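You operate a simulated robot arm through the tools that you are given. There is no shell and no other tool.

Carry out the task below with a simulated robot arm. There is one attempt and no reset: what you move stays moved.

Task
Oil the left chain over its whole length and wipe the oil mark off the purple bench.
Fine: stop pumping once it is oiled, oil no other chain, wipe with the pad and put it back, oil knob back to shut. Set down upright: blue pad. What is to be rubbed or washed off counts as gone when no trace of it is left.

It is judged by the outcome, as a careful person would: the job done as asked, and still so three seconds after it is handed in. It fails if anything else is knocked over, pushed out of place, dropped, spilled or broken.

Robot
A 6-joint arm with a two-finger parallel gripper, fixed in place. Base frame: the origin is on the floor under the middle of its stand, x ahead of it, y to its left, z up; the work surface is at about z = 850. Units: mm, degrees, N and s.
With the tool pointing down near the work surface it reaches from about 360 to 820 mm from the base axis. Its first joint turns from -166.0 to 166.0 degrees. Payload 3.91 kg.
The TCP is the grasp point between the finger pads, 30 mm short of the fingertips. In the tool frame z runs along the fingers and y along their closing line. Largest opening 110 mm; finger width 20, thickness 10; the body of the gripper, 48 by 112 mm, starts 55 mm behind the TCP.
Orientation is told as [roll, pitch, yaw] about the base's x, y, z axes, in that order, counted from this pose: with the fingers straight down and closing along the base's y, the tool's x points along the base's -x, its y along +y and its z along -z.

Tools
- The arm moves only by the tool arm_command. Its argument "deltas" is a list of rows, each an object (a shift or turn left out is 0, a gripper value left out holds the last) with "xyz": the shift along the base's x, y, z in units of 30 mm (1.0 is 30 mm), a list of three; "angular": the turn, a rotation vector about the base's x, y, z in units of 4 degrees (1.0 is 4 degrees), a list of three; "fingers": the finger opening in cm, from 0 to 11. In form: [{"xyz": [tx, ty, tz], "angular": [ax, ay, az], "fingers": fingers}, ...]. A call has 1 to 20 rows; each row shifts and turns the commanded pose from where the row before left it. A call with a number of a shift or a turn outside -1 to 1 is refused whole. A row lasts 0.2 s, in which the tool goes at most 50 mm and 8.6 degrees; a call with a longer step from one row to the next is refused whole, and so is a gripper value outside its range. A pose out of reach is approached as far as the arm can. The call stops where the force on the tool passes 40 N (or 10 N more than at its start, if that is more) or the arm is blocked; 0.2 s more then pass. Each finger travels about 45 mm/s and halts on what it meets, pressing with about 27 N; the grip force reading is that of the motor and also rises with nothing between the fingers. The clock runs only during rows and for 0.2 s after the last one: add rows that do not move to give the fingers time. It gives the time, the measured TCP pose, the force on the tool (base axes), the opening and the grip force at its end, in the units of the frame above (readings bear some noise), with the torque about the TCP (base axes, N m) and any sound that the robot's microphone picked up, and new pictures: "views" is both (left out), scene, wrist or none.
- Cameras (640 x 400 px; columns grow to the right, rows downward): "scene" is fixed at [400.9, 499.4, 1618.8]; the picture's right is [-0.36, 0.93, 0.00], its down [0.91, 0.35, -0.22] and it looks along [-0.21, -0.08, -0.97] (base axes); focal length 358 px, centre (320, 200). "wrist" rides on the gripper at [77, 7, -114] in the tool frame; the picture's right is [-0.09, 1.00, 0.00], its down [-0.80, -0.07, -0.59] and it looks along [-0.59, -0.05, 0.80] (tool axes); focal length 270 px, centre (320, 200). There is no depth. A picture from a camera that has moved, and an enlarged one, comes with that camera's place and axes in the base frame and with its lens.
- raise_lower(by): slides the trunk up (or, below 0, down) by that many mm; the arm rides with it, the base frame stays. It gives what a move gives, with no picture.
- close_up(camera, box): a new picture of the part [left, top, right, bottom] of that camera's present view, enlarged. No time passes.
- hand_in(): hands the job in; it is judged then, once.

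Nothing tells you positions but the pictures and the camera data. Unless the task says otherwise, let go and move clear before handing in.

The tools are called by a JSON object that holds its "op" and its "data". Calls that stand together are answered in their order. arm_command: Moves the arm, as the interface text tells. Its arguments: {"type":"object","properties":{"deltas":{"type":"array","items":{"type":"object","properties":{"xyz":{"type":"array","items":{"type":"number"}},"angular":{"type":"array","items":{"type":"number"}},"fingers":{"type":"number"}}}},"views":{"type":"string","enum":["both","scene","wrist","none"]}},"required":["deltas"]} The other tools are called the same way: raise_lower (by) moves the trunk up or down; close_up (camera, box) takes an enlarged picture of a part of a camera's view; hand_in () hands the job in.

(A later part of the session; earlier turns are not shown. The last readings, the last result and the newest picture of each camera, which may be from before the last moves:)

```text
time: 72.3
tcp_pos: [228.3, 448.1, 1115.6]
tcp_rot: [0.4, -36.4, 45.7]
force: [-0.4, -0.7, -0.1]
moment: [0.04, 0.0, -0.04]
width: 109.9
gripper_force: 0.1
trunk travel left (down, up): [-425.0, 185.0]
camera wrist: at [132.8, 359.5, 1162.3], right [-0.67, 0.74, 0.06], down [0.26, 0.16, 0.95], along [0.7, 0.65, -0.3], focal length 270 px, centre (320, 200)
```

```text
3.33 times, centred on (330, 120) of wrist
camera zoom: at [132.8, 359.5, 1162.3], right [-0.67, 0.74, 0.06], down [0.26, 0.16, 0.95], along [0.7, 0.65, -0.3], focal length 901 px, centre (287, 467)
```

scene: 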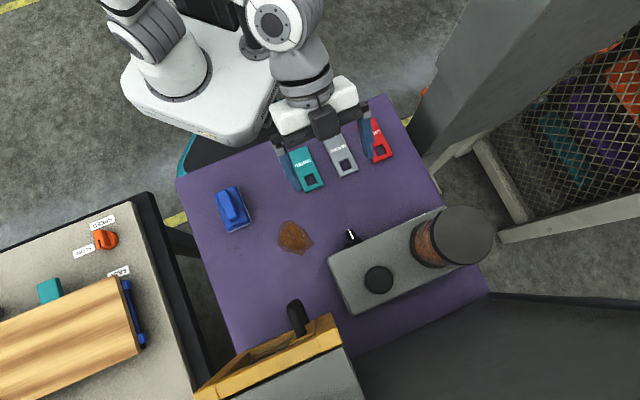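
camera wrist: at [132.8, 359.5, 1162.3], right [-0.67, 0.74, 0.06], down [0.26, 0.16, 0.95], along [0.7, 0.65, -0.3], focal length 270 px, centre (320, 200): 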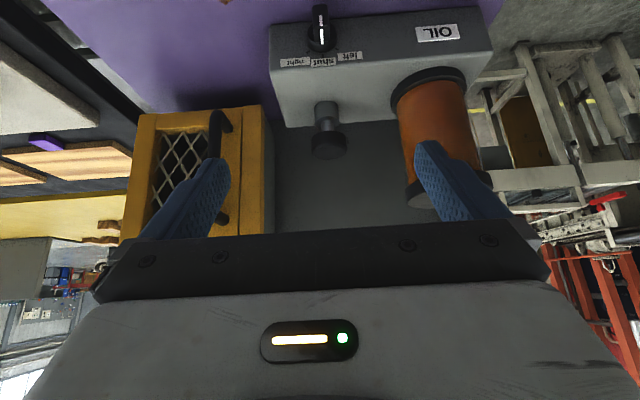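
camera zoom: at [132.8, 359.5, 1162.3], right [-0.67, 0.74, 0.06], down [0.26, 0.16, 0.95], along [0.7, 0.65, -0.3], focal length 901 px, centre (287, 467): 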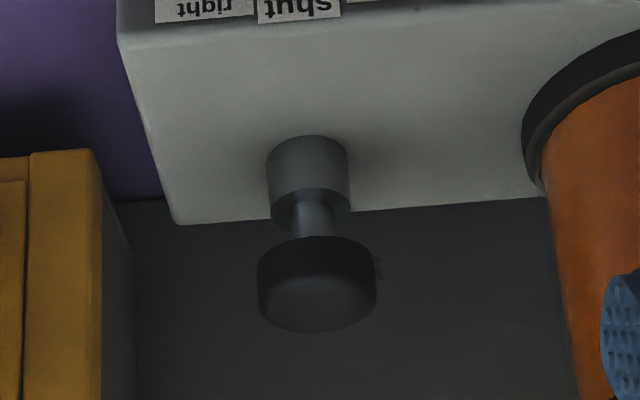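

The knob is clear: pointer at "shut" (up), "left" about 55–60° counter-clockwise. I place the knob axis at roughly (s=575, w=165, z=890) in the bench frame. I'll move to a pre-grasp in front of it with fingers at 60 mm.

{"op": "arm_command", "data": {"deltas": [{"xyz": [0.075, 0.15, -0.86], "angular": [0.64, -0.64, 0], "fingers": 6}, {"xyz": [0.075, 0.15, -0.86]}, {"xyz": [0.075, 0.15, -0.86]}, {"xyz": [0.075, 0.15, -0.86]}, {"xyz": [0.075, 0.15, -0.86]}, {"xyz": [0.075, 0.15, -0.86]}, {"xyz": [0, 0, 0]}], "views": "both"}}

```text
time: 73.9
tcp_pos: [240.5, 477.1, 959.1]
tcp_rot: [0.3, -39.9, 45.8]
force: [0.5, 0.7, -0.2]
moment: [0.02, -0.02, 0.06]
width: 59.8
gripper_force: 0.0
trunk travel left (down, up): [-425.0, 185.0]
camera wrist: at [143.4, 386.6, 997.6], right [-0.67, 0.74, 0.06], down [0.22, 0.12, 0.97], along [0.71, 0.66, -0.24], focal length 270 px, centre (320, 200)
```

scene: 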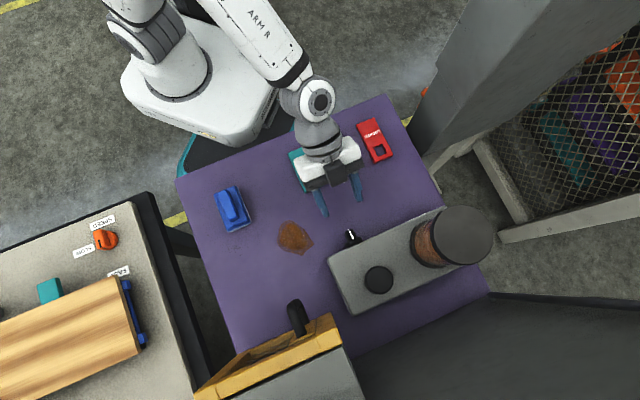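
wrist: 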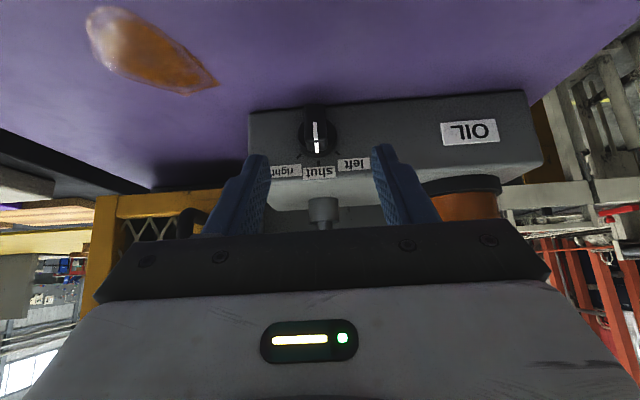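

{"op": "close_up", "data": {"camera": "wrist", "box": [260, 90, 380, 185]}}

```text
4.21 times, centred on (320, 138) of wrist
camera zoom: at [143.4, 386.6, 997.6], right [-0.67, 0.74, 0.06], down [0.22, 0.12, 0.97], along [0.71, 0.66, -0.24], focal length 1138 px, centre (320, 463)
```

zoom: 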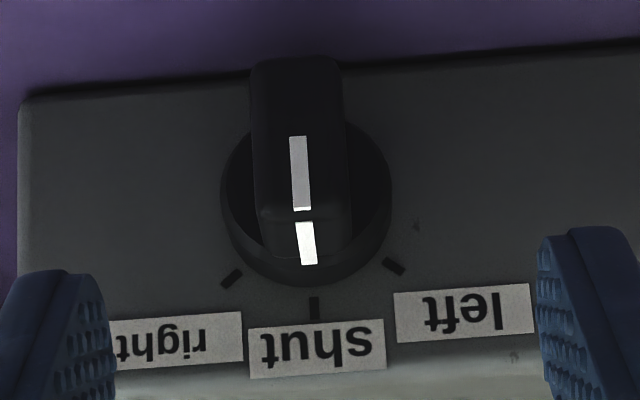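

Fingers straddle the knob nicely; the tick angle works out to about 50°. Moving in to straddle the knob bar.

{"op": "arm_command", "data": {"deltas": [{"xyz": [0.314, 0.282, -0.508]}, {"xyz": [0.314, 0.282, -0.508]}, {"xyz": [0.314, 0.282, -0.508]}, {"xyz": [0.314, 0.282, -0.508]}], "views": "both"}}

```text
time: 74.9
tcp_pos: [277.7, 508.3, 898.4]
tcp_rot: [0.3, -39.9, 45.9]
force: [-0.4, 0.2, 1.1]
moment: [-0.01, -0.02, 0.02]
width: 60.2
gripper_force: 0.1
trunk travel left (down, up): [-425.0, 185.0]
camera wrist: at [181.7, 419.2, 936.8], right [-0.67, 0.74, 0.06], down [0.22, 0.12, 0.97], along [0.71, 0.66, -0.24], focal length 270 px, centre (320, 200)
```

scene: 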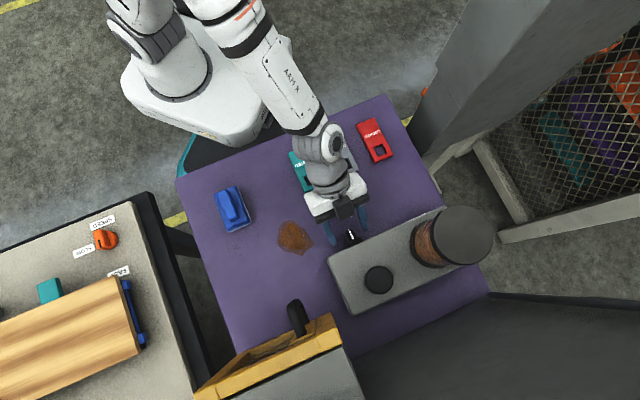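
wrist: 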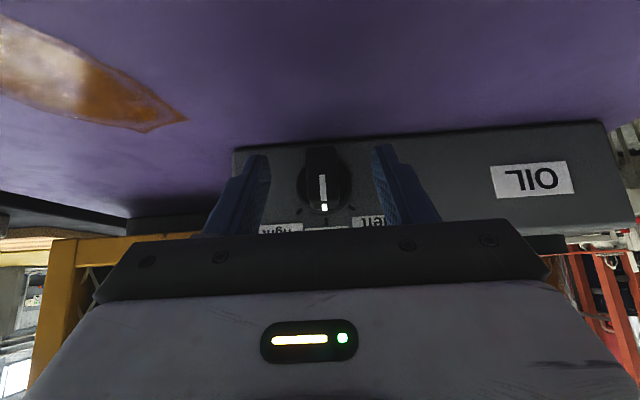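

{"op": "arm_command", "data": {"deltas": [{"xyz": [0.02, 0.08, 0]}, {"fingers": 0}, {"xyz": [0, 0, 0]}, {"xyz": [0, 0, 0]}, {"xyz": [0, 0, 0]}, {"xyz": [0, 0, 0]}], "views": "wrist"}}

```text
time: 76.3
tcp_pos: [278.6, 511.5, 898.3]
tcp_rot: [0.3, -40.0, 45.7]
force: [-0.4, -1.1, -1.3]
moment: [0.04, -0.03, -0.95]
width: 17.9
gripper_force: 45.1
trunk travel left (down, up): [-425.0, 185.0]
camera wrist: at [182.4, 421.6, 937.3], right [-0.67, 0.74, 0.06], down [0.22, 0.12, 0.97], along [0.71, 0.66, -0.24], focal length 270 px, centre (320, 200)
```

wrist: 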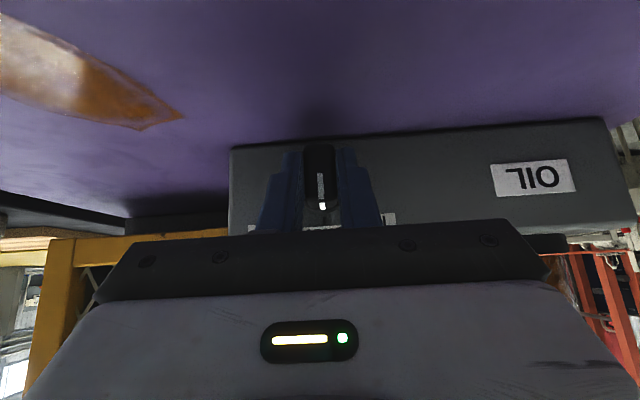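

Gripped (17.9 mm wide bar). Turning counter-clockwise about the knob axis, first 24°.

{"op": "arm_command", "data": {"deltas": [{"xyz": [-0.018, 0.018, -0.001], "angular": [-0.7, -0.714, 0]}, {"xyz": [-0.018, 0.018, -0.003], "angular": [-0.7, -0.714, 0]}, {"xyz": [-0.018, 0.018, -0.004], "angular": [-0.7, -0.714, 0]}, {"xyz": [-0.0176, 0.0176, -0.006], "angular": [-0.7, -0.714, 0]}, {"xyz": [-0.017, 0.017, -0.008], "angular": [-0.7, -0.714, 0]}, {"xyz": [-0.0168, 0.0168, -0.0096], "angular": [-0.7, -0.714, 0]}], "views": "both"}}

```text
time: 77.7
tcp_pos: [275.5, 514.6, 897.8]
tcp_rot: [-29.7, -35.8, 64.4]
force: [1.0, -4.7, -8.6]
moment: [0.37, -0.38, -0.72]
width: 17.8
gripper_force: 45.0
trunk travel left (down, up): [-425.0, 185.0]
camera wrist: at [168.0, 435.7, 930.8], right [-0.62, 0.7, -0.35], down [-0.07, 0.4, 0.91], along [0.78, 0.6, -0.2], focal length 270 px, centre (320, 200)
```

scene: 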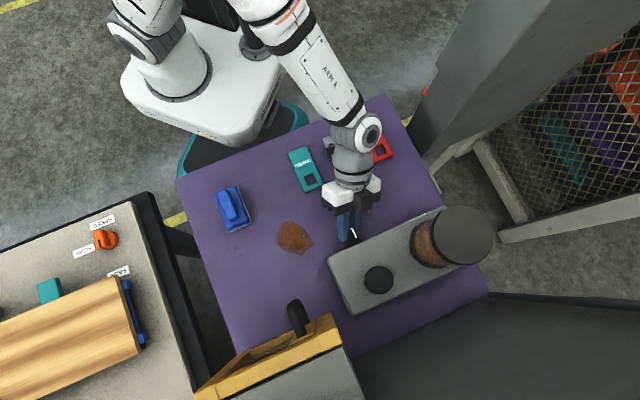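
wrist: 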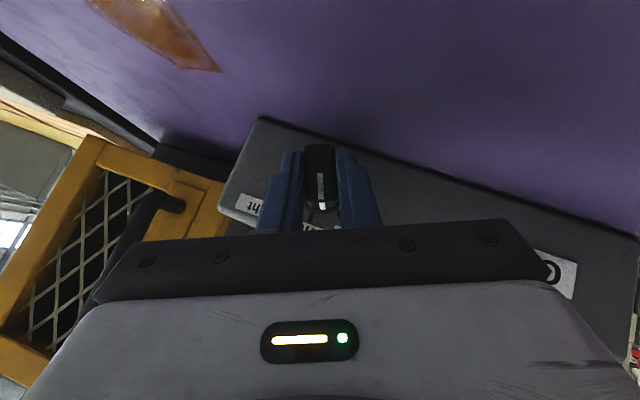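

{"op": "arm_command", "data": {"deltas": [{"xyz": [-0.0163, 0.0163, -0.014], "angular": [-0.7, -0.714, 0]}, {"xyz": [-0.0157, 0.0157, -0.016], "angular": [-0.7, -0.714, 0]}, {"xyz": [-0.015, 0.015, -0.017], "angular": [-0.7, -0.714, 0]}, {"xyz": [-0.0143, 0.0143, -0.019], "angular": [-0.7, -0.714, 0]}, {"xyz": [-0.0135, 0.0135, -0.02], "angular": [-0.7, -0.714, 0]}, {"xyz": [-0.0126, 0.0126, -0.021], "angular": [-0.7, -0.714, 0]}, {"xyz": [-0.006, 0.006, -0.01], "angular": [-0.35, -0.357, 0]}], "views": "both"}}

```text
time: 79.3
tcp_pos: [272.8, 519.2, 894.9]
tcp_rot: [-56.9, -24.1, 78.3]
force: [-5.3, -7.8, -11.5]
moment: [0.32, -0.14, -0.72]
width: 18.0
gripper_force: 45.6
trunk travel left (down, up): [-425.0, 185.0]
camera wrist: at [156.1, 447.2, 915.0], right [-0.45, 0.52, -0.73], down [-0.33, 0.66, 0.68], along [0.83, 0.55, -0.12], focal length 270 px, centre (320, 200)
```

scene: 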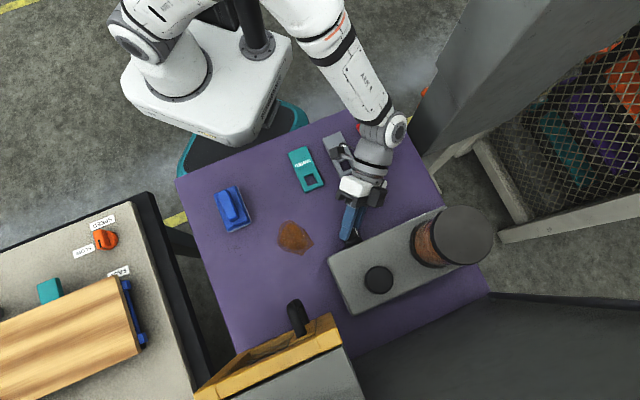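
wrist: 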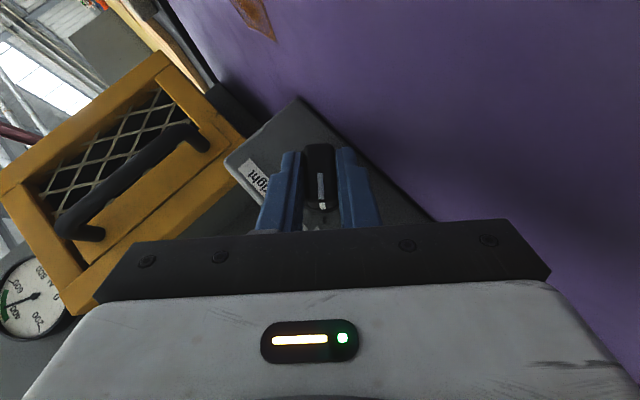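

Rotated 50° with the knob. Now releasing slightly (26 mm), backing out along the tool axis, and un-leaning.

{"op": "arm_command", "data": {"deltas": [{"fingers": 2.6}, {"xyz": [0, 0, 0]}, {"xyz": [-0.3, -0.017, 0.173]}, {"xyz": [-0.577, -0.032, 0.332]}, {"xyz": [-0.577, -0.032, 0.332]}, {"xyz": [-0.577, -0.032, 0.332]}, {"xyz": [-0.1, -0.1, 0.9]}, {"xyz": [-0.1, -0.1, 0.9]}], "views": "both"}}

```text
time: 81.1
tcp_pos: [203.9, 508.6, 985.0]
tcp_rot: [-56.9, -24.2, 78.3]
force: [-0.4, 0.1, 0.0]
moment: [0.0, 0.02, -0.02]
width: 26.0
gripper_force: 0.1
trunk travel left (down, up): [-425.0, 185.0]
camera wrist: at [88.3, 436.0, 1004.7], right [-0.45, 0.52, -0.72], down [-0.33, 0.65, 0.68], along [0.83, 0.55, -0.12], focal length 270 px, centre (320, 200)
```

scene: 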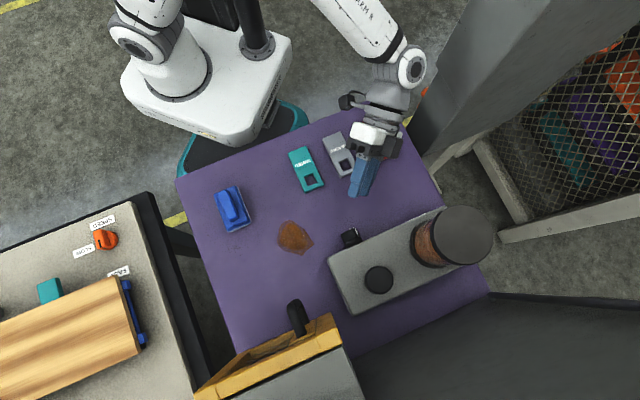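
wrist: 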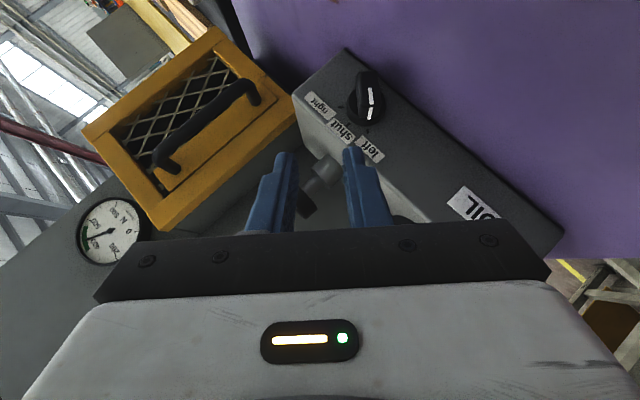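

{"op": "close_up", "data": {"camera": "wrist", "box": [290, 50, 430, 170]}}

```text
3.33 times, centred on (360, 110) of wrist
camera zoom: at [88.3, 436.0, 1004.7], right [-0.45, 0.52, -0.72], down [-0.33, 0.65, 0.68], along [0.83, 0.55, -0.12], focal length 901 px, centre (187, 500)
```

zoom: 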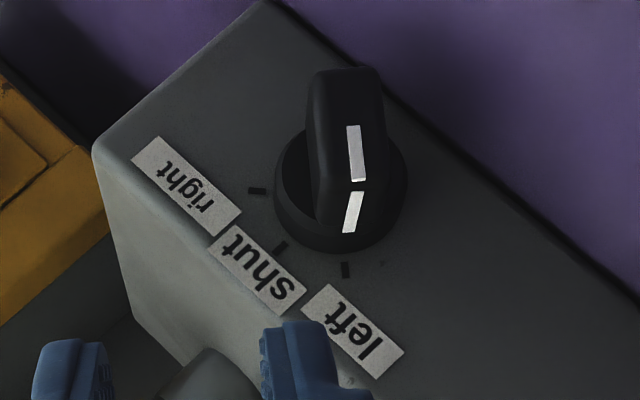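

The pointer now lines up with "left". Next: return to a vertical tool, close the fingers, and go above the pump head, which I place at (360, 593), top z ≈ 990.

{"op": "arm_command", "data": {"deltas": [{"angular": [0.7, 0.714, 0], "xyz": [0, 0, 0.3], "fingers": 0}, {"angular": [0.7, 0.714, 0], "xyz": [0, 0, 0.3]}, {"angular": [0.7, 0.714, 0], "xyz": [0, 0, 0.3]}, {"angular": [0.7, 0.714, 0], "xyz": [0, 0, 0.3]}, {"angular": [0.7, 0.714, 0], "xyz": [0, 0, 0.3]}, {"angular": [0.7, 0.714, 0], "xyz": [0, 0, 0.3]}, {"angular": [0.7, 0.714, 0], "xyz": [0, 0, 0.3]}, {"angular": [0.7, 0.714, 0], "xyz": [0, 0, 0.3]}, {"angular": [0.7, 0.714, 0], "xyz": [0, 0, 0.3]}, {"angular": [0.7, 0.714, 0], "xyz": [0, 0, 0.3]}, {"angular": [0.7, 0.714, 0], "xyz": [0, 0, 0.3]}, {"angular": [0.7, 0.714, 0], "xyz": [0, 0, 0.3]}, {"angular": [0.35, 0.357, 0], "xyz": [0, 0, 0.3]}], "views": "none"}}

{"op": "arm_command", "data": {"deltas": [{"angular": [-0.716, 0.698, 0], "xyz": [0.53, 0.267, 0]}, {"angular": [-0.716, 0.698, 0], "xyz": [0.53, 0.267, 0]}, {"angular": [-0.716, 0.698, 0], "xyz": [0.53, 0.267, 0]}, {"angular": [-0.716, 0.698, 0], "xyz": [0.53, 0.267, 0]}, {"angular": [-0.716, 0.698, 0], "xyz": [0.53, 0.267, 0]}, {"angular": [-0.716, 0.698, 0], "xyz": [0.53, 0.267, 0]}, {"angular": [-0.716, 0.698, 0], "xyz": [0.53, 0.267, 0]}, {"angular": [-0.716, 0.698, 0], "xyz": [0.53, 0.267, 0]}, {"angular": [-0.716, 0.698, 0], "xyz": [0.53, 0.267, 0]}, {"angular": [-0.716, 0.698, 0], "xyz": [0.53, 0.267, 0]}], "views": "both"}}

```text
time: 83.9
tcp_pos: [205.8, 509.2, 1101.0]
tcp_rot: [0.4, -39.9, 45.7]
force: [0.6, -0.6, 0.5]
moment: [0.0, -0.01, -0.03]
width: 0.3
gripper_force: 26.6
trunk travel left (down, up): [-425.0, 185.0]
```

```text
time: 86.1
tcp_pos: [365.2, 589.7, 1100.7]
tcp_rot: [0.4, 0.2, 45.9]
force: [0.4, -0.2, 0.2]
moment: [-0.02, 0.0, 0.02]
width: 0.0
gripper_force: 27.0
trunk travel left (down, up): [-425.0, 185.0]
camera wrist: at [308.1, 538.8, 1215.2], right [-0.65, 0.76, 0.01], down [0.61, 0.52, 0.59], along [0.44, 0.39, -0.81], focal length 270 px, centre (320, 200)
```

scene: 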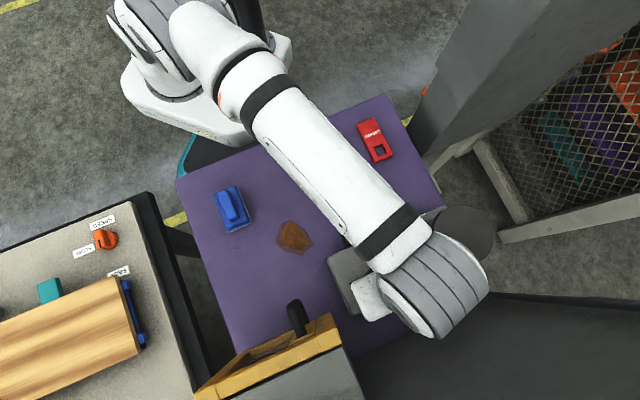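
wrist: 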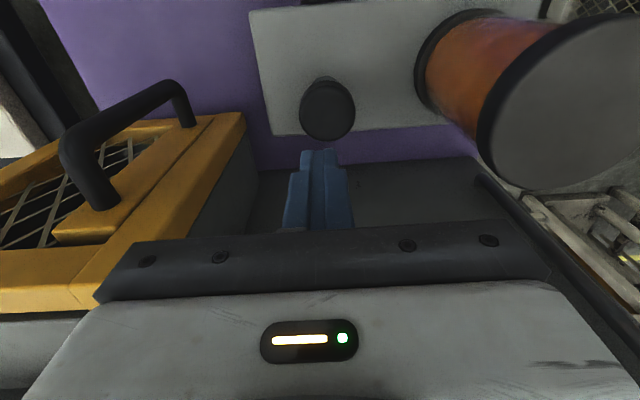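

{"op": "arm_command", "data": {"deltas": [{"xyz": [-0.13, 0, -0.8]}, {"xyz": [0, 0, -0.8]}, {"xyz": [0, 0, -0.6]}], "views": "wrist"}}

```text
time: 86.9
tcp_pos: [360.9, 589.3, 1033.3]
tcp_rot: [0.4, 0.0, 45.9]
force: [0.0, 0.7, -0.6]
moment: [0.02, -0.03, 0.01]
width: 0.0
gripper_force: 27.0
trunk travel left (down, up): [-425.0, 185.0]
camera wrist: at [303.8, 538.3, 1148.5], right [-0.65, 0.76, 0.01], down [0.61, 0.52, 0.59], along [0.45, 0.39, -0.81], focal length 270 px, centre (320, 200)
```

wrist: 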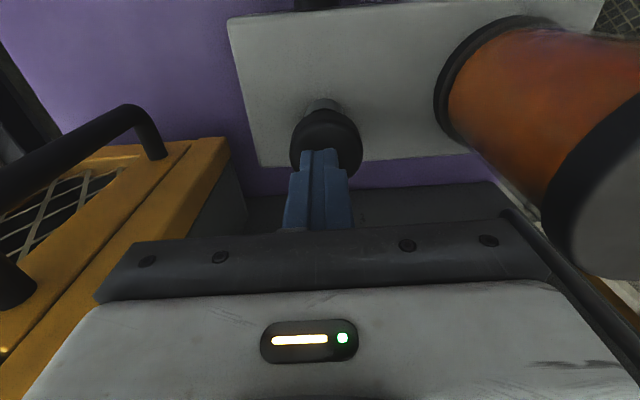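

{"op": "arm_command", "data": {"deltas": [{"xyz": [0, 0, -0.17]}, {"xyz": [0, 0, -0.17]}, {"xyz": [0, 0, -0.17]}, {"xyz": [0, 0, 0]}], "views": "wrist"}}

```text
time: 87.9
tcp_pos: [361.0, 587.9, 1019.5]
tcp_rot: [0.4, 0.1, 45.8]
force: [1.0, 1.9, 2.4]
moment: [0.06, -0.03, 0.0]
width: 0.0
gripper_force: 27.0
trunk travel left (down, up): [-425.0, 185.0]
camera wrist: at [303.3, 537.5, 1134.3], right [-0.65, 0.76, 0.01], down [0.61, 0.52, 0.59], along [0.45, 0.39, -0.81], focal length 270 px, centre (320, 200)
```

wrist: 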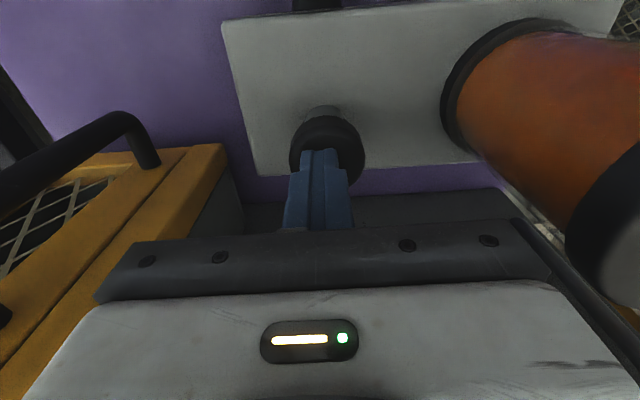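

Contact at tip z ≈ 990. Now one press stroke downward.

{"op": "arm_command", "data": {"deltas": [{"xyz": [0, 0, -0.15]}, {"xyz": [0, 0, -0.15]}, {"xyz": [0, 0, -0.15]}, {"xyz": [0, 0, 0]}], "views": "wrist"}}

```text
time: 88.9
tcp_pos: [362.3, 589.2, 1006.5]
tcp_rot: [0.5, 0.0, 45.8]
force: [3.2, -0.6, 6.2]
moment: [0.01, -0.11, -0.04]
width: 0.0
gripper_force: 26.6
trunk travel left (down, up): [-425.0, 185.0]
camera wrist: at [303.2, 537.4, 1121.2], right [-0.65, 0.76, 0.01], down [0.61, 0.52, 0.59], along [0.45, 0.39, -0.8], focal length 270 px, centre (320, 200)
```

wrist: 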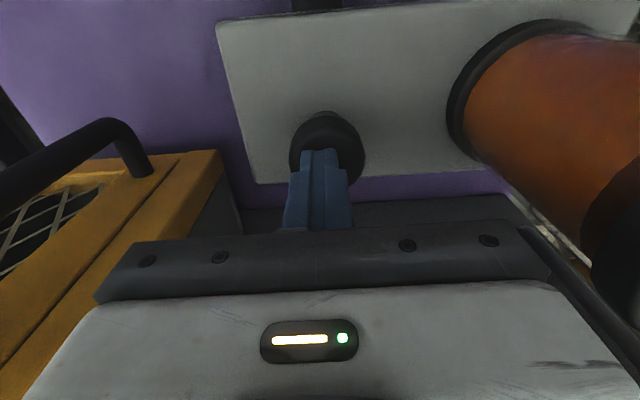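

{"op": "arm_command", "data": {"deltas": [{"xyz": [0, 0, -0.12]}, {"xyz": [0, 0, -0.12]}, {"xyz": [0, 0, 0]}], "views": "wrist"}}

```text
time: 89.8
tcp_pos: [361.1, 588.7, 1005.8]
tcp_rot: [0.6, -0.8, 45.7]
force: [-3.3, -6.6, 16.1]
moment: [-0.13, 0.1, 0.05]
width: 0.0
gripper_force: 27.2
trunk travel left (down, up): [-425.0, 185.0]
stopped in row 3: the force on the tool passed its limit at 41 N (the readings are from after the stop); the commanded pose is now the measured one
camera wrist: at [302.6, 536.3, 1119.5], right [-0.65, 0.76, 0.01], down [0.61, 0.52, 0.6], along [0.45, 0.4, -0.8], focal length 270 px, centre (320, 200)
```

wrist: 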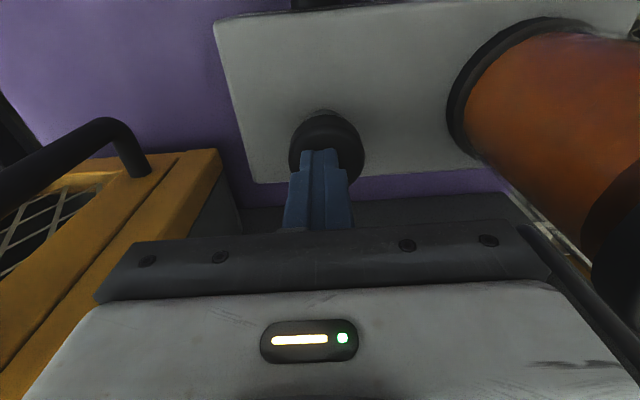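

One stroke done (bottomed at about 14 mm). I'll release and go look at the left chain to see how much one stroke oils.

{"op": "arm_command", "data": {"deltas": [{"xyz": [0, 0, 0.3]}, {"xyz": [0, 0, 0.7]}, {"xyz": [0, 0, 1]}, {"xyz": [0, 0, 1]}, {"xyz": [0, 0, 1]}, {"xyz": [0, 0, 1]}, {"xyz": [0, 0, 1]}, {"xyz": [0, 0, 1]}, {"xyz": [0, 0, 0.5]}, {"xyz": [-0.9, -0.4, 0], "angular": [0, 0, 1]}, {"xyz": [-0.9, -0.4, 0], "angular": [0, 0, 1]}, {"xyz": [-0.9, -0.4, 0], "angular": [0, 0, 1]}, {"xyz": [-0.9, -0.4, 0]}, {"xyz": [-0.9, -0.4, 0]}, {"xyz": [-0.9, -0.4, 0]}, {"xyz": [-0.9, -0.4, 0]}, {"xyz": [-0.9, -0.4, 0]}, {"xyz": [-0.9, -0.4, 0]}, {"xyz": [-0.9, -0.4, 0]}, {"xyz": [-0.9, -0.4, 0]}], "views": "none"}}

```text
time: 94.0
tcp_pos: [62.6, 455.0, 1201.4]
tcp_rot: [0.4, -0.3, 57.7]
force: [-0.2, -0.6, 0.0]
moment: [-0.01, 0.02, 0.02]
width: 0.0
gripper_force: 27.0
out of reach, approached as far as the arm can: row 8, 9
trunk travel left (down, up): [-425.0, 185.0]
```

{"op": "arm_command", "data": {"deltas": [{"xyz": [-0.4, 0, 0.05], "angular": [0.534, 0.845, 0]}, {"xyz": [-0.4, 0, 0.05], "angular": [0.534, 0.845, 0]}, {"xyz": [-0.4, 0, 0.05], "angular": [0.534, 0.845, 0]}, {"xyz": [-0.4, 0, 0.05], "angular": [0.534, 0.845, 0]}, {"xyz": [-0.4, 0, 0.05], "angular": [0.534, 0.845, 0]}, {"xyz": [-0.4, 0, 0.05], "angular": [0.534, 0.845, 0]}, {"xyz": [-0.4, 0, 0.05], "angular": [0.534, 0.845, 0]}, {"xyz": [-0.4, 0, 0.05], "angular": [0.534, 0.845, 0]}, {"xyz": [-0.4, 0, 0.05], "angular": [0.534, 0.845, 0]}, {"xyz": [-0.4, 0, 0.05], "angular": [0.534, 0.845, 0]}, {"xyz": [-0.4, 0, 0.05], "angular": [0.534, 0.845, 0]}, {"xyz": [-0.4, 0, 0.05], "angular": [0.534, 0.845, 0]}, {"xyz": [-0.4, 0.27, 0.05], "angular": [0.534, 0.845, 0]}, {"xyz": [-0.4, 0.27, 0.05], "angular": [0.534, 0.845, 0]}, {"xyz": [-0.4, 0.27, 0.05], "angular": [0.534, 0.845, 0]}, {"xyz": [-0.4, 0.27, 0.05], "angular": [0.534, 0.845, 0]}, {"xyz": [-0.4, 0.27, 0.05], "angular": [0.534, 0.845, 0]}, {"xyz": [-0.4, 0.27, 0.05], "angular": [0.534, 0.845, 0]}], "views": "wrist"}}

```text
time: 97.8
tcp_pos: [-152.7, 504.5, 1229.5]
tcp_rot: [72.5, -0.2, 57.3]
force: [0.7, 0.7, 0.7]
moment: [-0.01, 0.0, 0.03]
width: 0.0
gripper_force: 27.5
trunk travel left (down, up): [-425.0, 185.0]
camera wrist: at [-103.4, 381.9, 1269.7], right [-0.21, 0.23, 0.95], down [0.93, 0.36, 0.11], along [-0.31, 0.91, -0.29], focal length 270 px, centre (320, 200)
```

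wrist: 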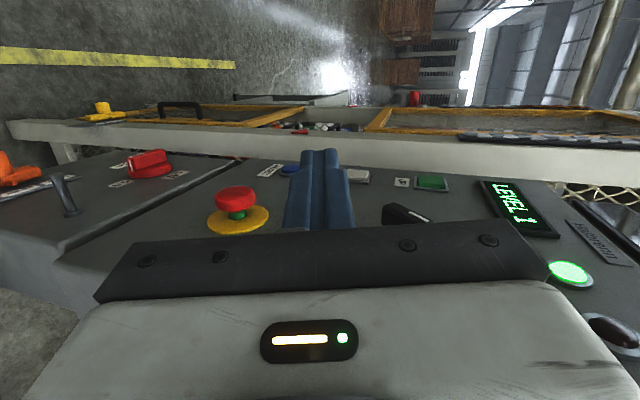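

{"op": "close_up", "data": {"camera": "wrist", "box": [400, 85, 640, 165]}}

{"op": "close_up", "data": {"camera": "wrist", "box": [520, 90, 640, 150]}}

```text
2.67 times, centred on (520, 125) of wrist
camera zoom: at [-103.4, 381.9, 1269.7], right [-0.21, 0.23, 0.95], down [0.93, 0.36, 0.11], along [-0.31, 0.91, -0.29], focal length 721 px, centre (-213, 400)
```

zoom: 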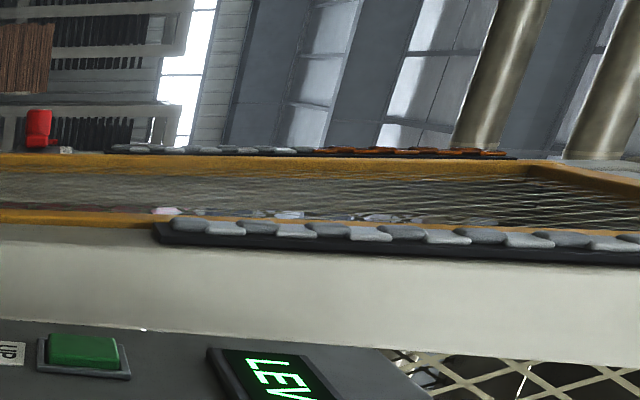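

```text
5.33 times, centred on (580, 120) of wrist
camera zoom: at [-103.4, 381.9, 1269.7], right [-0.21, 0.23, 0.95], down [0.93, 0.36, 0.11], along [-0.31, 0.91, -0.29], focal length 1442 px, centre (-1067, 627)
```

zoom: 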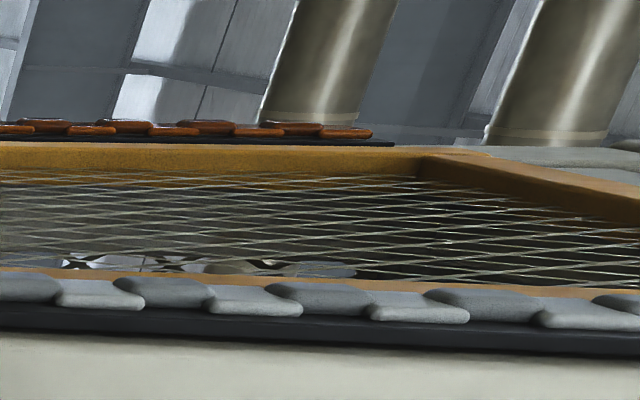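

{"op": "close_up", "data": {"camera": "wrist", "box": [432, 92, 522, 122]}}

{"op": "close_up", "data": {"camera": "wrist", "box": [512, 92, 602, 122]}}

```text
7.11 times, centred on (477, 107) of wrist
camera zoom: at [-103.4, 381.9, 1269.7], right [-0.21, 0.23, 0.95], down [0.93, 0.36, 0.11], along [-0.31, 0.91, -0.29], focal length 1922 px, centre (-796, 861)
```

zoom: 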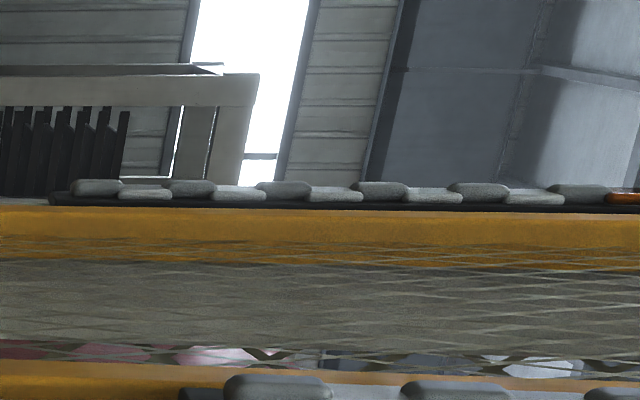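

```text
7.11 times, centred on (557, 107) of wrist
camera zoom: at [-103.4, 381.9, 1269.7], right [-0.21, 0.23, 0.95], down [0.93, 0.36, 0.11], along [-0.31, 0.91, -0.29], focal length 1922 px, centre (-1365, 861)
```

zoom: 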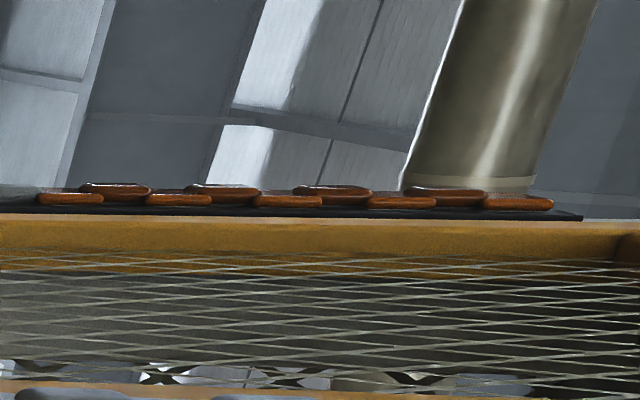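

One stroke took the left chain from 4 to 9 of 20 links (right chain still dry). I'll return and give two more strokes, then look again.

{"op": "arm_command", "data": {"deltas": [{"xyz": [0.4, -0.27, -0.05], "angular": [-0.534, -0.845, 0]}, {"xyz": [0.4, -0.27, -0.05], "angular": [-0.534, -0.845, 0]}, {"xyz": [0.4, -0.27, -0.05], "angular": [-0.534, -0.845, 0]}, {"xyz": [0.4, -0.27, -0.05], "angular": [-0.534, -0.845, 0]}, {"xyz": [0.4, -0.27, -0.05], "angular": [-0.534, -0.845, 0]}, {"xyz": [0.4, -0.27, -0.05], "angular": [-0.534, -0.845, 0]}, {"xyz": [0.4, 0, -0.05], "angular": [-0.534, -0.845, 0]}, {"xyz": [0.4, 0, -0.05], "angular": [-0.534, -0.845, 0]}, {"xyz": [0.4, 0, -0.05], "angular": [-0.534, -0.845, 0]}, {"xyz": [0.4, 0, -0.05], "angular": [-0.534, -0.845, 0]}, {"xyz": [0.4, 0, -0.05], "angular": [-0.534, -0.845, 0]}, {"xyz": [0.4, 0, -0.05], "angular": [-0.534, -0.845, 0]}, {"xyz": [0.4, 0, -0.05], "angular": [-0.534, -0.845, 0]}, {"xyz": [0.4, 0, -0.05], "angular": [-0.534, -0.845, 0]}, {"xyz": [0.4, 0, -0.05], "angular": [-0.534, -0.845, 0]}, {"xyz": [0.4, 0, -0.05], "angular": [-0.534, -0.845, 0]}, {"xyz": [0.4, 0, -0.05], "angular": [-0.534, -0.845, 0]}, {"xyz": [0.4, 0, -0.05], "angular": [-0.534, -0.845, 0]}], "views": "none"}}

{"op": "arm_command", "data": {"deltas": [{"xyz": [0.9, 0.4, 0], "angular": [0, 0, -1]}, {"xyz": [0.9, 0.4, 0], "angular": [0, 0, -1]}, {"xyz": [0.9, 0.4, 0], "angular": [0, 0, -1]}, {"xyz": [0.9, 0.4, 0]}, {"xyz": [0.9, 0.4, 0]}, {"xyz": [0.9, 0.4, 0]}, {"xyz": [0.9, 0.4, 0]}, {"xyz": [0.9, 0.4, 0]}, {"xyz": [0.9, 0.4, 0]}, {"xyz": [0.9, 0.4, 0]}, {"xyz": [0.9, 0.4, 0]}], "views": "wrist"}}

```text
time: 101.7
tcp_pos: [63.7, 453.8, 1202.6]
tcp_rot: [0.5, -0.4, 57.7]
force: [-0.5, -0.5, -0.8]
moment: [0.03, -0.01, 0.04]
width: 0.0
gripper_force: 26.9
trunk travel left (down, up): [-425.0, 185.0]
```

```text
time: 104.0
tcp_pos: [363.9, 588.5, 1199.2]
tcp_rot: [0.5, -0.3, 45.7]
force: [0.2, -0.6, 0.4]
moment: [0.03, 0.02, -0.02]
width: 0.1
gripper_force: 27.1
trunk travel left (down, up): [-425.0, 185.0]
camera wrist: at [305.1, 537.5, 1313.8], right [-0.65, 0.76, 0.01], down [0.61, 0.52, 0.6], along [0.45, 0.4, -0.8], focal length 270 px, centre (320, 200)
```

wrist: 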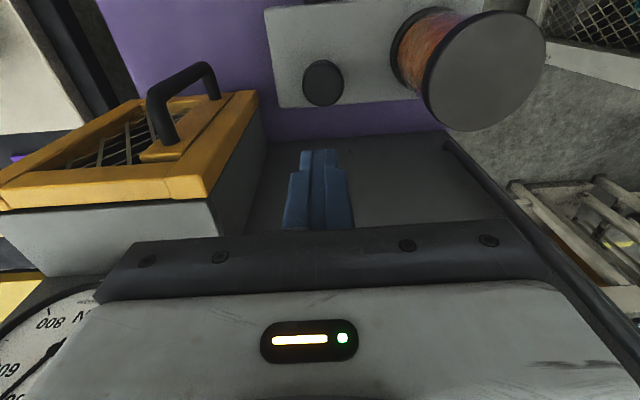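

{"op": "arm_command", "data": {"deltas": [{"xyz": [-0.1, 0, -1]}, {"xyz": [0, 0, -1]}, {"xyz": [0, 0, -1]}, {"xyz": [0, 0, -1]}, {"xyz": [0, 0, -1]}, {"xyz": [0, 0, -0.64]}, {"xyz": [0, 0, 0]}], "views": "wrist"}}

```text
time: 105.7
tcp_pos: [356.1, 586.9, 1032.0]
tcp_rot: [0.5, -0.4, 45.8]
force: [0.2, 0.7, 0.3]
moment: [0.02, 0.03, -0.02]
width: 0.0
gripper_force: 27.0
trunk travel left (down, up): [-425.0, 185.0]
camera wrist: at [298.4, 535.4, 1145.8], right [-0.65, 0.76, 0.01], down [0.61, 0.52, 0.6], along [0.45, 0.4, -0.8], focal length 270 px, centre (320, 200)
```

wrist: 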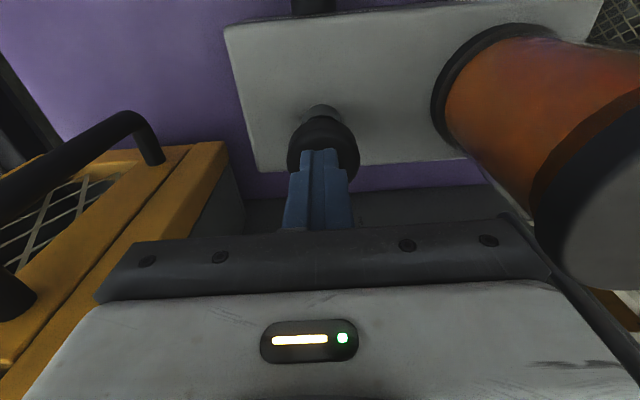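

{"op": "arm_command", "data": {"deltas": [{"xyz": [0, 0, -0.5]}, {"xyz": [0, 0, -0.35]}, {"xyz": [0, 0, -0.15]}, {"xyz": [0, 0, 0]}, {"xyz": [0, 0, 0]}], "views": "wrist"}}

```text
time: 106.8
tcp_pos: [357.1, 586.8, 1005.2]
tcp_rot: [0.6, -0.8, 45.8]
force: [1.5, 5.6, 30.4]
moment: [0.34, -0.16, -0.02]
width: 0.2
gripper_force: 26.3
trunk travel left (down, up): [-425.0, 185.0]
camera wrist: at [298.0, 534.3, 1118.8], right [-0.65, 0.76, 0.01], down [0.61, 0.51, 0.6], along [0.45, 0.4, -0.8], focal length 270 px, centre (320, 200)
```

wrist: 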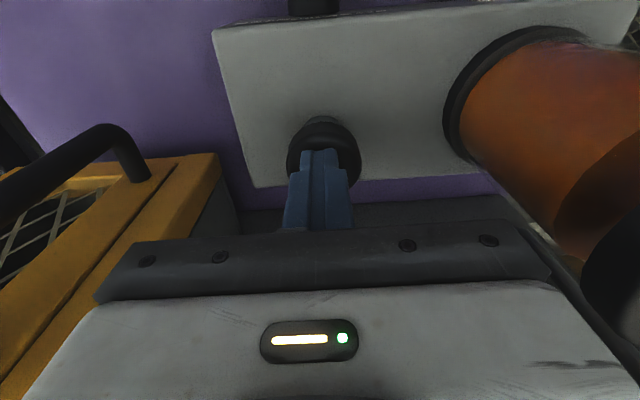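

{"op": "arm_command", "data": {"deltas": [{"xyz": [0, 0, 0.5]}, {"xyz": [0, 0, 0.5]}, {"xyz": [0, 0, 0]}, {"xyz": [0, 0, 0]}], "views": "wrist"}}

```text
time: 107.8
tcp_pos: [358.5, 587.2, 1031.9]
tcp_rot: [0.5, -0.4, 45.8]
force: [-0.2, 0.3, -0.7]
moment: [0.0, 0.05, -0.02]
width: 0.0
gripper_force: 27.8
trunk travel left (down, up): [-425.0, 185.0]
camera wrist: at [299.8, 535.6, 1146.1], right [-0.65, 0.76, 0.01], down [0.61, 0.52, 0.6], along [0.45, 0.4, -0.8], focal length 270 px, centre (320, 200)
```

wrist: 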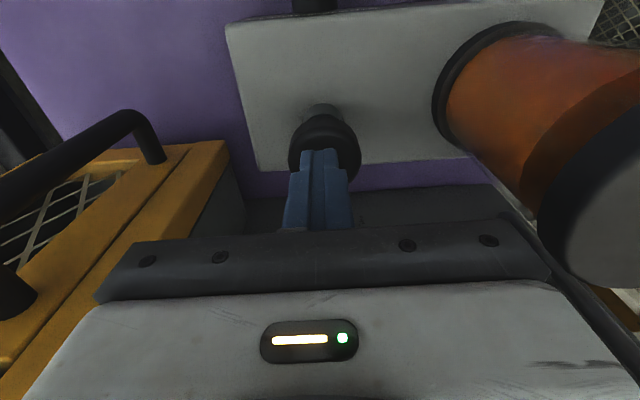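

The head has sprung back up. Giving the next stroke, then releasing.

{"op": "arm_command", "data": {"deltas": [{"xyz": [0, 0, -0.5]}, {"xyz": [0, 0, -0.35]}, {"xyz": [0, 0, -0.15]}, {"xyz": [0, 0, 0]}, {"xyz": [0, 0, 0]}], "views": "none"}}

{"op": "arm_command", "data": {"deltas": [{"xyz": [0, 0, 0.5]}, {"xyz": [0, 0, 0.5]}, {"xyz": [0, 0, 1]}, {"xyz": [0, 0, 1]}, {"xyz": [0, 0, 1]}, {"xyz": [0, 0, 1]}, {"xyz": [0, 0, 1]}, {"xyz": [0, 0, 0.6]}, {"xyz": [-0.9, -0.4, 0], "angular": [0, 0, 1]}, {"xyz": [-0.9, -0.4, 0], "angular": [0, 0, 1]}, {"xyz": [-0.9, -0.4, 0], "angular": [0, 0, 1]}, {"xyz": [-0.9, -0.4, 0]}, {"xyz": [-0.9, -0.4, 0]}, {"xyz": [-0.9, -0.4, 0]}, {"xyz": [-0.9, -0.4, 0]}, {"xyz": [-0.9, -0.4, 0]}, {"xyz": [-0.9, -0.4, 0]}, {"xyz": [-0.9, -0.4, 0]}, {"xyz": [-0.9, -0.4, 0]}], "views": "none"}}

{"op": "arm_command", "data": {"deltas": [{"xyz": [-0.4, 0, 0.05], "angular": [0.534, 0.845, 0]}, {"xyz": [-0.4, 0, 0.05], "angular": [0.534, 0.845, 0]}, {"xyz": [-0.4, 0, 0.05], "angular": [0.534, 0.845, 0]}, {"xyz": [-0.4, 0, 0.05], "angular": [0.534, 0.845, 0]}, {"xyz": [-0.4, 0, 0.05], "angular": [0.534, 0.845, 0]}, {"xyz": [-0.4, 0, 0.05], "angular": [0.534, 0.845, 0]}, {"xyz": [-0.4, 0, 0.05], "angular": [0.534, 0.845, 0]}, {"xyz": [-0.4, 0, 0.05], "angular": [0.534, 0.845, 0]}, {"xyz": [-0.4, 0, 0.05], "angular": [0.534, 0.845, 0]}, {"xyz": [-0.4, 0, 0.05], "angular": [0.534, 0.845, 0]}, {"xyz": [-0.4, 0, 0.05], "angular": [0.534, 0.845, 0]}, {"xyz": [-0.4, 0, 0.05], "angular": [0.534, 0.845, 0]}, {"xyz": [-0.4, 0.27, 0.05], "angular": [0.534, 0.845, 0]}, {"xyz": [-0.4, 0.27, 0.05], "angular": [0.534, 0.845, 0]}, {"xyz": [-0.4, 0.27, 0.05], "angular": [0.534, 0.845, 0]}, {"xyz": [-0.4, 0.27, 0.05], "angular": [0.534, 0.845, 0]}, {"xyz": [-0.4, 0.27, 0.05], "angular": [0.534, 0.845, 0]}, {"xyz": [-0.4, 0.27, 0.05], "angular": [0.534, 0.845, 0]}], "views": "wrist"}}

```text
time: 109.0
tcp_pos: [357.0, 586.5, 1005.7]
tcp_rot: [0.6, -0.7, 45.7]
force: [5.2, -0.2, 21.1]
moment: [0.16, -0.19, 0.04]
width: 0.0
gripper_force: 26.5
trunk travel left (down, up): [-425.0, 185.0]
```

```text
time: 113.0
tcp_pos: [60.9, 455.9, 1198.1]
tcp_rot: [0.4, -0.1, 57.6]
force: [-1.4, -0.2, 0.3]
moment: [-0.02, 0.0, 0.0]
width: 0.0
gripper_force: 26.8
trunk travel left (down, up): [-425.0, 185.0]
```

```text
time: 116.8
tcp_pos: [-155.2, 504.6, 1228.4]
tcp_rot: [72.6, -0.2, 57.3]
force: [-0.3, -0.7, 0.1]
moment: [0.03, -0.01, 0.01]
width: 0.1
gripper_force: 26.9
trunk travel left (down, up): [-425.0, 185.0]
camera wrist: at [-106.2, 381.8, 1268.5], right [-0.2, 0.23, 0.95], down [0.93, 0.35, 0.11], along [-0.31, 0.91, -0.29], focal length 270 px, centre (320, 200)
```

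wrist: 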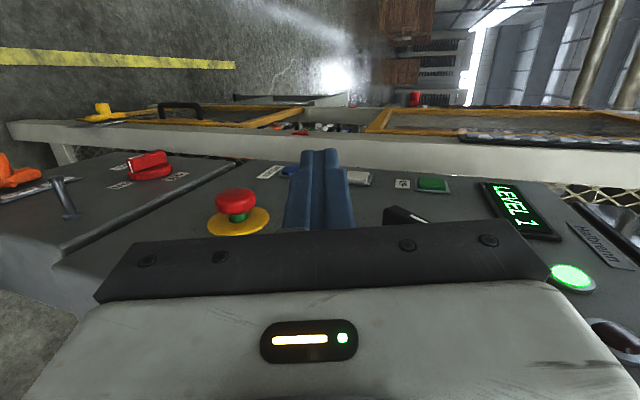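

{"op": "close_up", "data": {"camera": "wrist", "box": [432, 92, 522, 122]}}

{"op": "close_up", "data": {"camera": "wrist", "box": [512, 92, 602, 122]}}

{"op": "close_up", "data": {"camera": "wrist", "box": [440, 115, 640, 165]}}

```text
7.11 times, centred on (477, 107) of wrist
camera zoom: at [-106.2, 381.8, 1268.5], right [-0.2, 0.23, 0.95], down [0.93, 0.35, 0.11], along [-0.31, 0.91, -0.29], focal length 1922 px, centre (-796, 861)
```

zoom: 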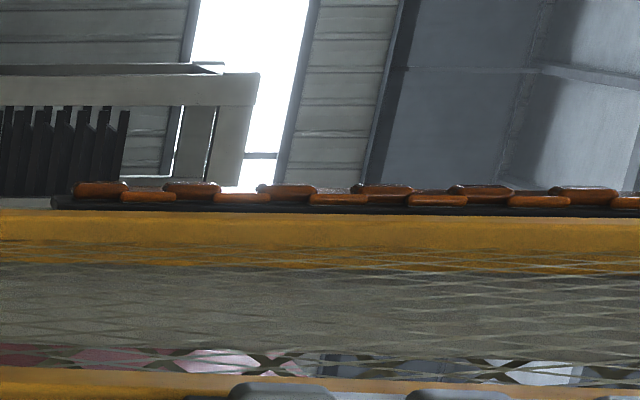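

```text
7.11 times, centred on (557, 107) of wrist
camera zoom: at [-106.2, 381.8, 1268.5], right [-0.2, 0.23, 0.95], down [0.93, 0.35, 0.11], along [-0.31, 0.91, -0.29], focal length 1922 px, centre (-1365, 861)
```

zoom: 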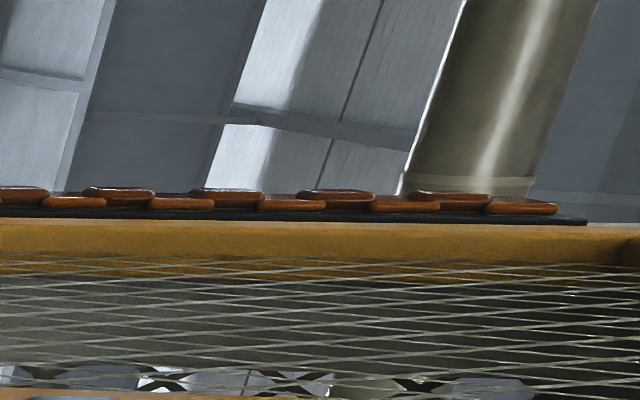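

```text
3.20 times, centred on (540, 140) of wrist
camera zoom: at [-106.2, 381.8, 1268.5], right [-0.2, 0.23, 0.95], down [0.93, 0.35, 0.11], along [-0.31, 0.91, -0.29], focal length 865 px, centre (-384, 392)
```

zoom: 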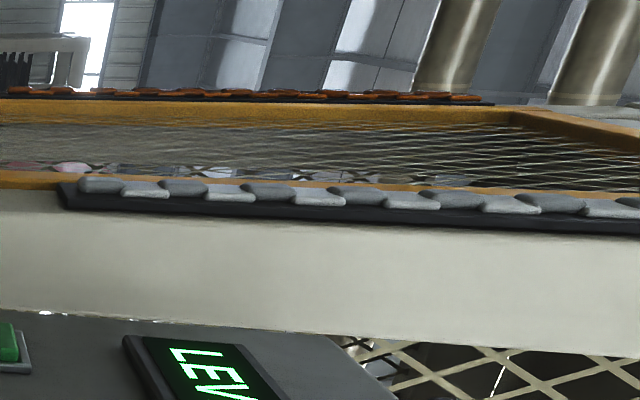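

The whole left chain (all 20 links) is now glossy orange and the right chain is still dry, so pumping is finished. Now I go back to turn the oil knob to "shut".

{"op": "arm_command", "data": {"deltas": [{"xyz": [0.4, -0.27, -0.05], "angular": [-0.534, -0.845, 0]}, {"xyz": [0.4, -0.27, -0.05], "angular": [-0.534, -0.845, 0]}, {"xyz": [0.4, -0.27, -0.05], "angular": [-0.534, -0.845, 0]}, {"xyz": [0.4, -0.27, -0.05], "angular": [-0.534, -0.845, 0]}, {"xyz": [0.4, -0.27, -0.05], "angular": [-0.534, -0.845, 0]}, {"xyz": [0.4, -0.27, -0.05], "angular": [-0.534, -0.845, 0]}, {"xyz": [0.4, 0, -0.05], "angular": [-0.534, -0.845, 0]}, {"xyz": [0.4, 0, -0.05], "angular": [-0.534, -0.845, 0]}, {"xyz": [0.4, 0, -0.05], "angular": [-0.534, -0.845, 0]}, {"xyz": [0.4, 0, -0.05], "angular": [-0.534, -0.845, 0]}, {"xyz": [0.4, 0, -0.05], "angular": [-0.534, -0.845, 0]}, {"xyz": [0.4, 0, -0.05], "angular": [-0.534, -0.845, 0]}, {"xyz": [0.4, 0, -0.05], "angular": [-0.534, -0.845, 0]}, {"xyz": [0.4, 0, -0.05], "angular": [-0.534, -0.845, 0]}, {"xyz": [0.4, 0, -0.05], "angular": [-0.534, -0.845, 0]}, {"xyz": [0.4, 0, -0.05], "angular": [-0.534, -0.845, 0]}, {"xyz": [0.4, 0, -0.05], "angular": [-0.534, -0.845, 0]}, {"xyz": [0.4, 0, -0.05], "angular": [-0.534, -0.845, 0]}], "views": "none"}}

{"op": "arm_command", "data": {"deltas": [{"xyz": [0.48, 0.18, -0.32], "angular": [0, 0, -1]}, {"xyz": [0.48, 0.18, -0.32], "angular": [0, 0, -1]}, {"xyz": [0.48, 0.18, -0.32], "angular": [0, 0, -1]}, {"xyz": [0.48, 0.18, -0.32], "angular": [0.716, -0.698, 0]}, {"xyz": [0.48, 0.18, -0.32], "angular": [0.716, -0.698, 0]}, {"xyz": [0.48, 0.18, -0.32], "angular": [0.716, -0.698, 0]}, {"xyz": [0.48, 0.18, -0.32], "angular": [0.716, -0.698, 0]}, {"xyz": [0.48, 0.18, -0.32], "angular": [0.716, -0.698, 0]}, {"xyz": [0.48, 0.18, -0.32], "angular": [0.716, -0.698, 0]}, {"xyz": [0.48, 0.18, -0.32], "angular": [0.716, -0.698, 0]}, {"angular": [0.716, -0.698, 0]}, {"angular": [0.716, -0.698, 0]}, {"angular": [0.716, -0.698, 0], "fingers": 2.6}], "views": "wrist"}}

```text
time: 120.7
tcp_pos: [61.7, 455.8, 1199.7]
tcp_rot: [0.4, -0.4, 57.8]
force: [0.4, 0.8, -0.1]
moment: [0.01, -0.01, -0.02]
width: 0.2
gripper_force: 26.5
trunk travel left (down, up): [-425.0, 185.0]
```

```text
time: 123.5
tcp_pos: [204.0, 510.3, 1104.9]
tcp_rot: [0.5, -40.4, 45.7]
force: [-0.3, -0.4, 0.0]
moment: [0.01, 0.01, 0.01]
width: 25.8
gripper_force: 0.0
trunk travel left (down, up): [-425.0, 185.0]
camera wrist: at [107.3, 418.9, 1142.2], right [-0.67, 0.74, 0.06], down [0.21, 0.11, 0.97], along [0.71, 0.67, -0.23], focal length 270 px, centre (320, 200)
```

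wrist: 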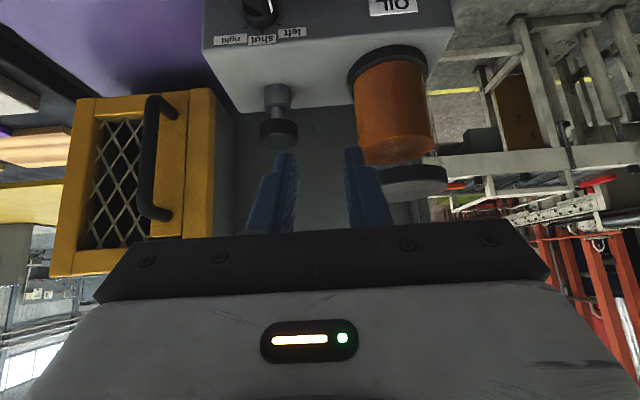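

{"op": "arm_command", "data": {"deltas": [{"angular": [-0.7, -0.714, 0], "xyz": [0, 0, -0.3]}, {"angular": [-0.7, -0.714, 0], "xyz": [0, 0, -0.3]}, {"angular": [-0.7, -0.714, 0], "xyz": [0, 0, -0.3]}, {"angular": [-0.7, -0.714, 0], "xyz": [0, 0, -0.3]}, {"angular": [-0.7, -0.714, 0], "xyz": [0, 0, -0.3]}, {"angular": [-0.7, -0.714, 0], "xyz": [0, 0, -0.3]}, {"angular": [-0.7, -0.714, 0], "xyz": [0, 0, -0.3]}, {"angular": [-0.7, -0.714, 0], "xyz": [0, 0, -0.3]}, {"angular": [-0.7, -0.714, 0], "xyz": [0, 0, -0.3]}, {"angular": [-0.7, -0.714, 0], "xyz": [0, 0, -0.3]}, {"angular": [-0.7, -0.714, 0], "xyz": [0, 0, -0.3]}, {"angular": [-0.7, -0.714, 0], "xyz": [0, 0, -0.3]}, {"angular": [-0.35, -0.357, 0], "xyz": [0, -0.03, -0.3]}, {"xyz": [0, 0, 0]}], "views": "wrist"}}

```text
time: 126.5
tcp_pos: [205.5, 508.9, 988.1]
tcp_rot: [-56.8, -24.5, 78.8]
force: [-0.4, 0.2, 0.5]
moment: [-0.01, 0.02, -0.04]
width: 26.2
gripper_force: 0.0
trunk travel left (down, up): [-425.0, 185.0]
camera wrist: at [88.6, 436.1, 1007.8], right [-0.45, 0.52, -0.72], down [-0.34, 0.65, 0.68], along [0.83, 0.55, -0.11], focal length 270 px, centre (320, 200)
```

wrist: 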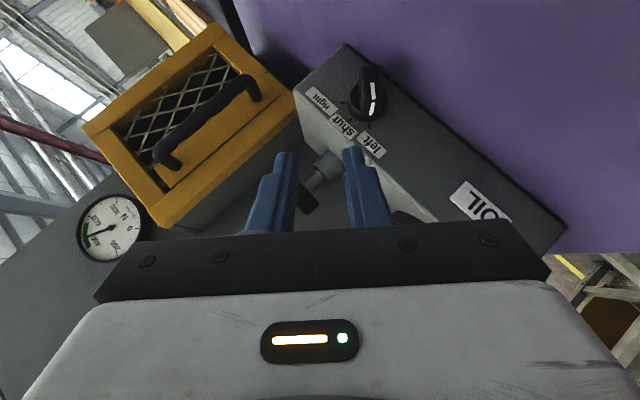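

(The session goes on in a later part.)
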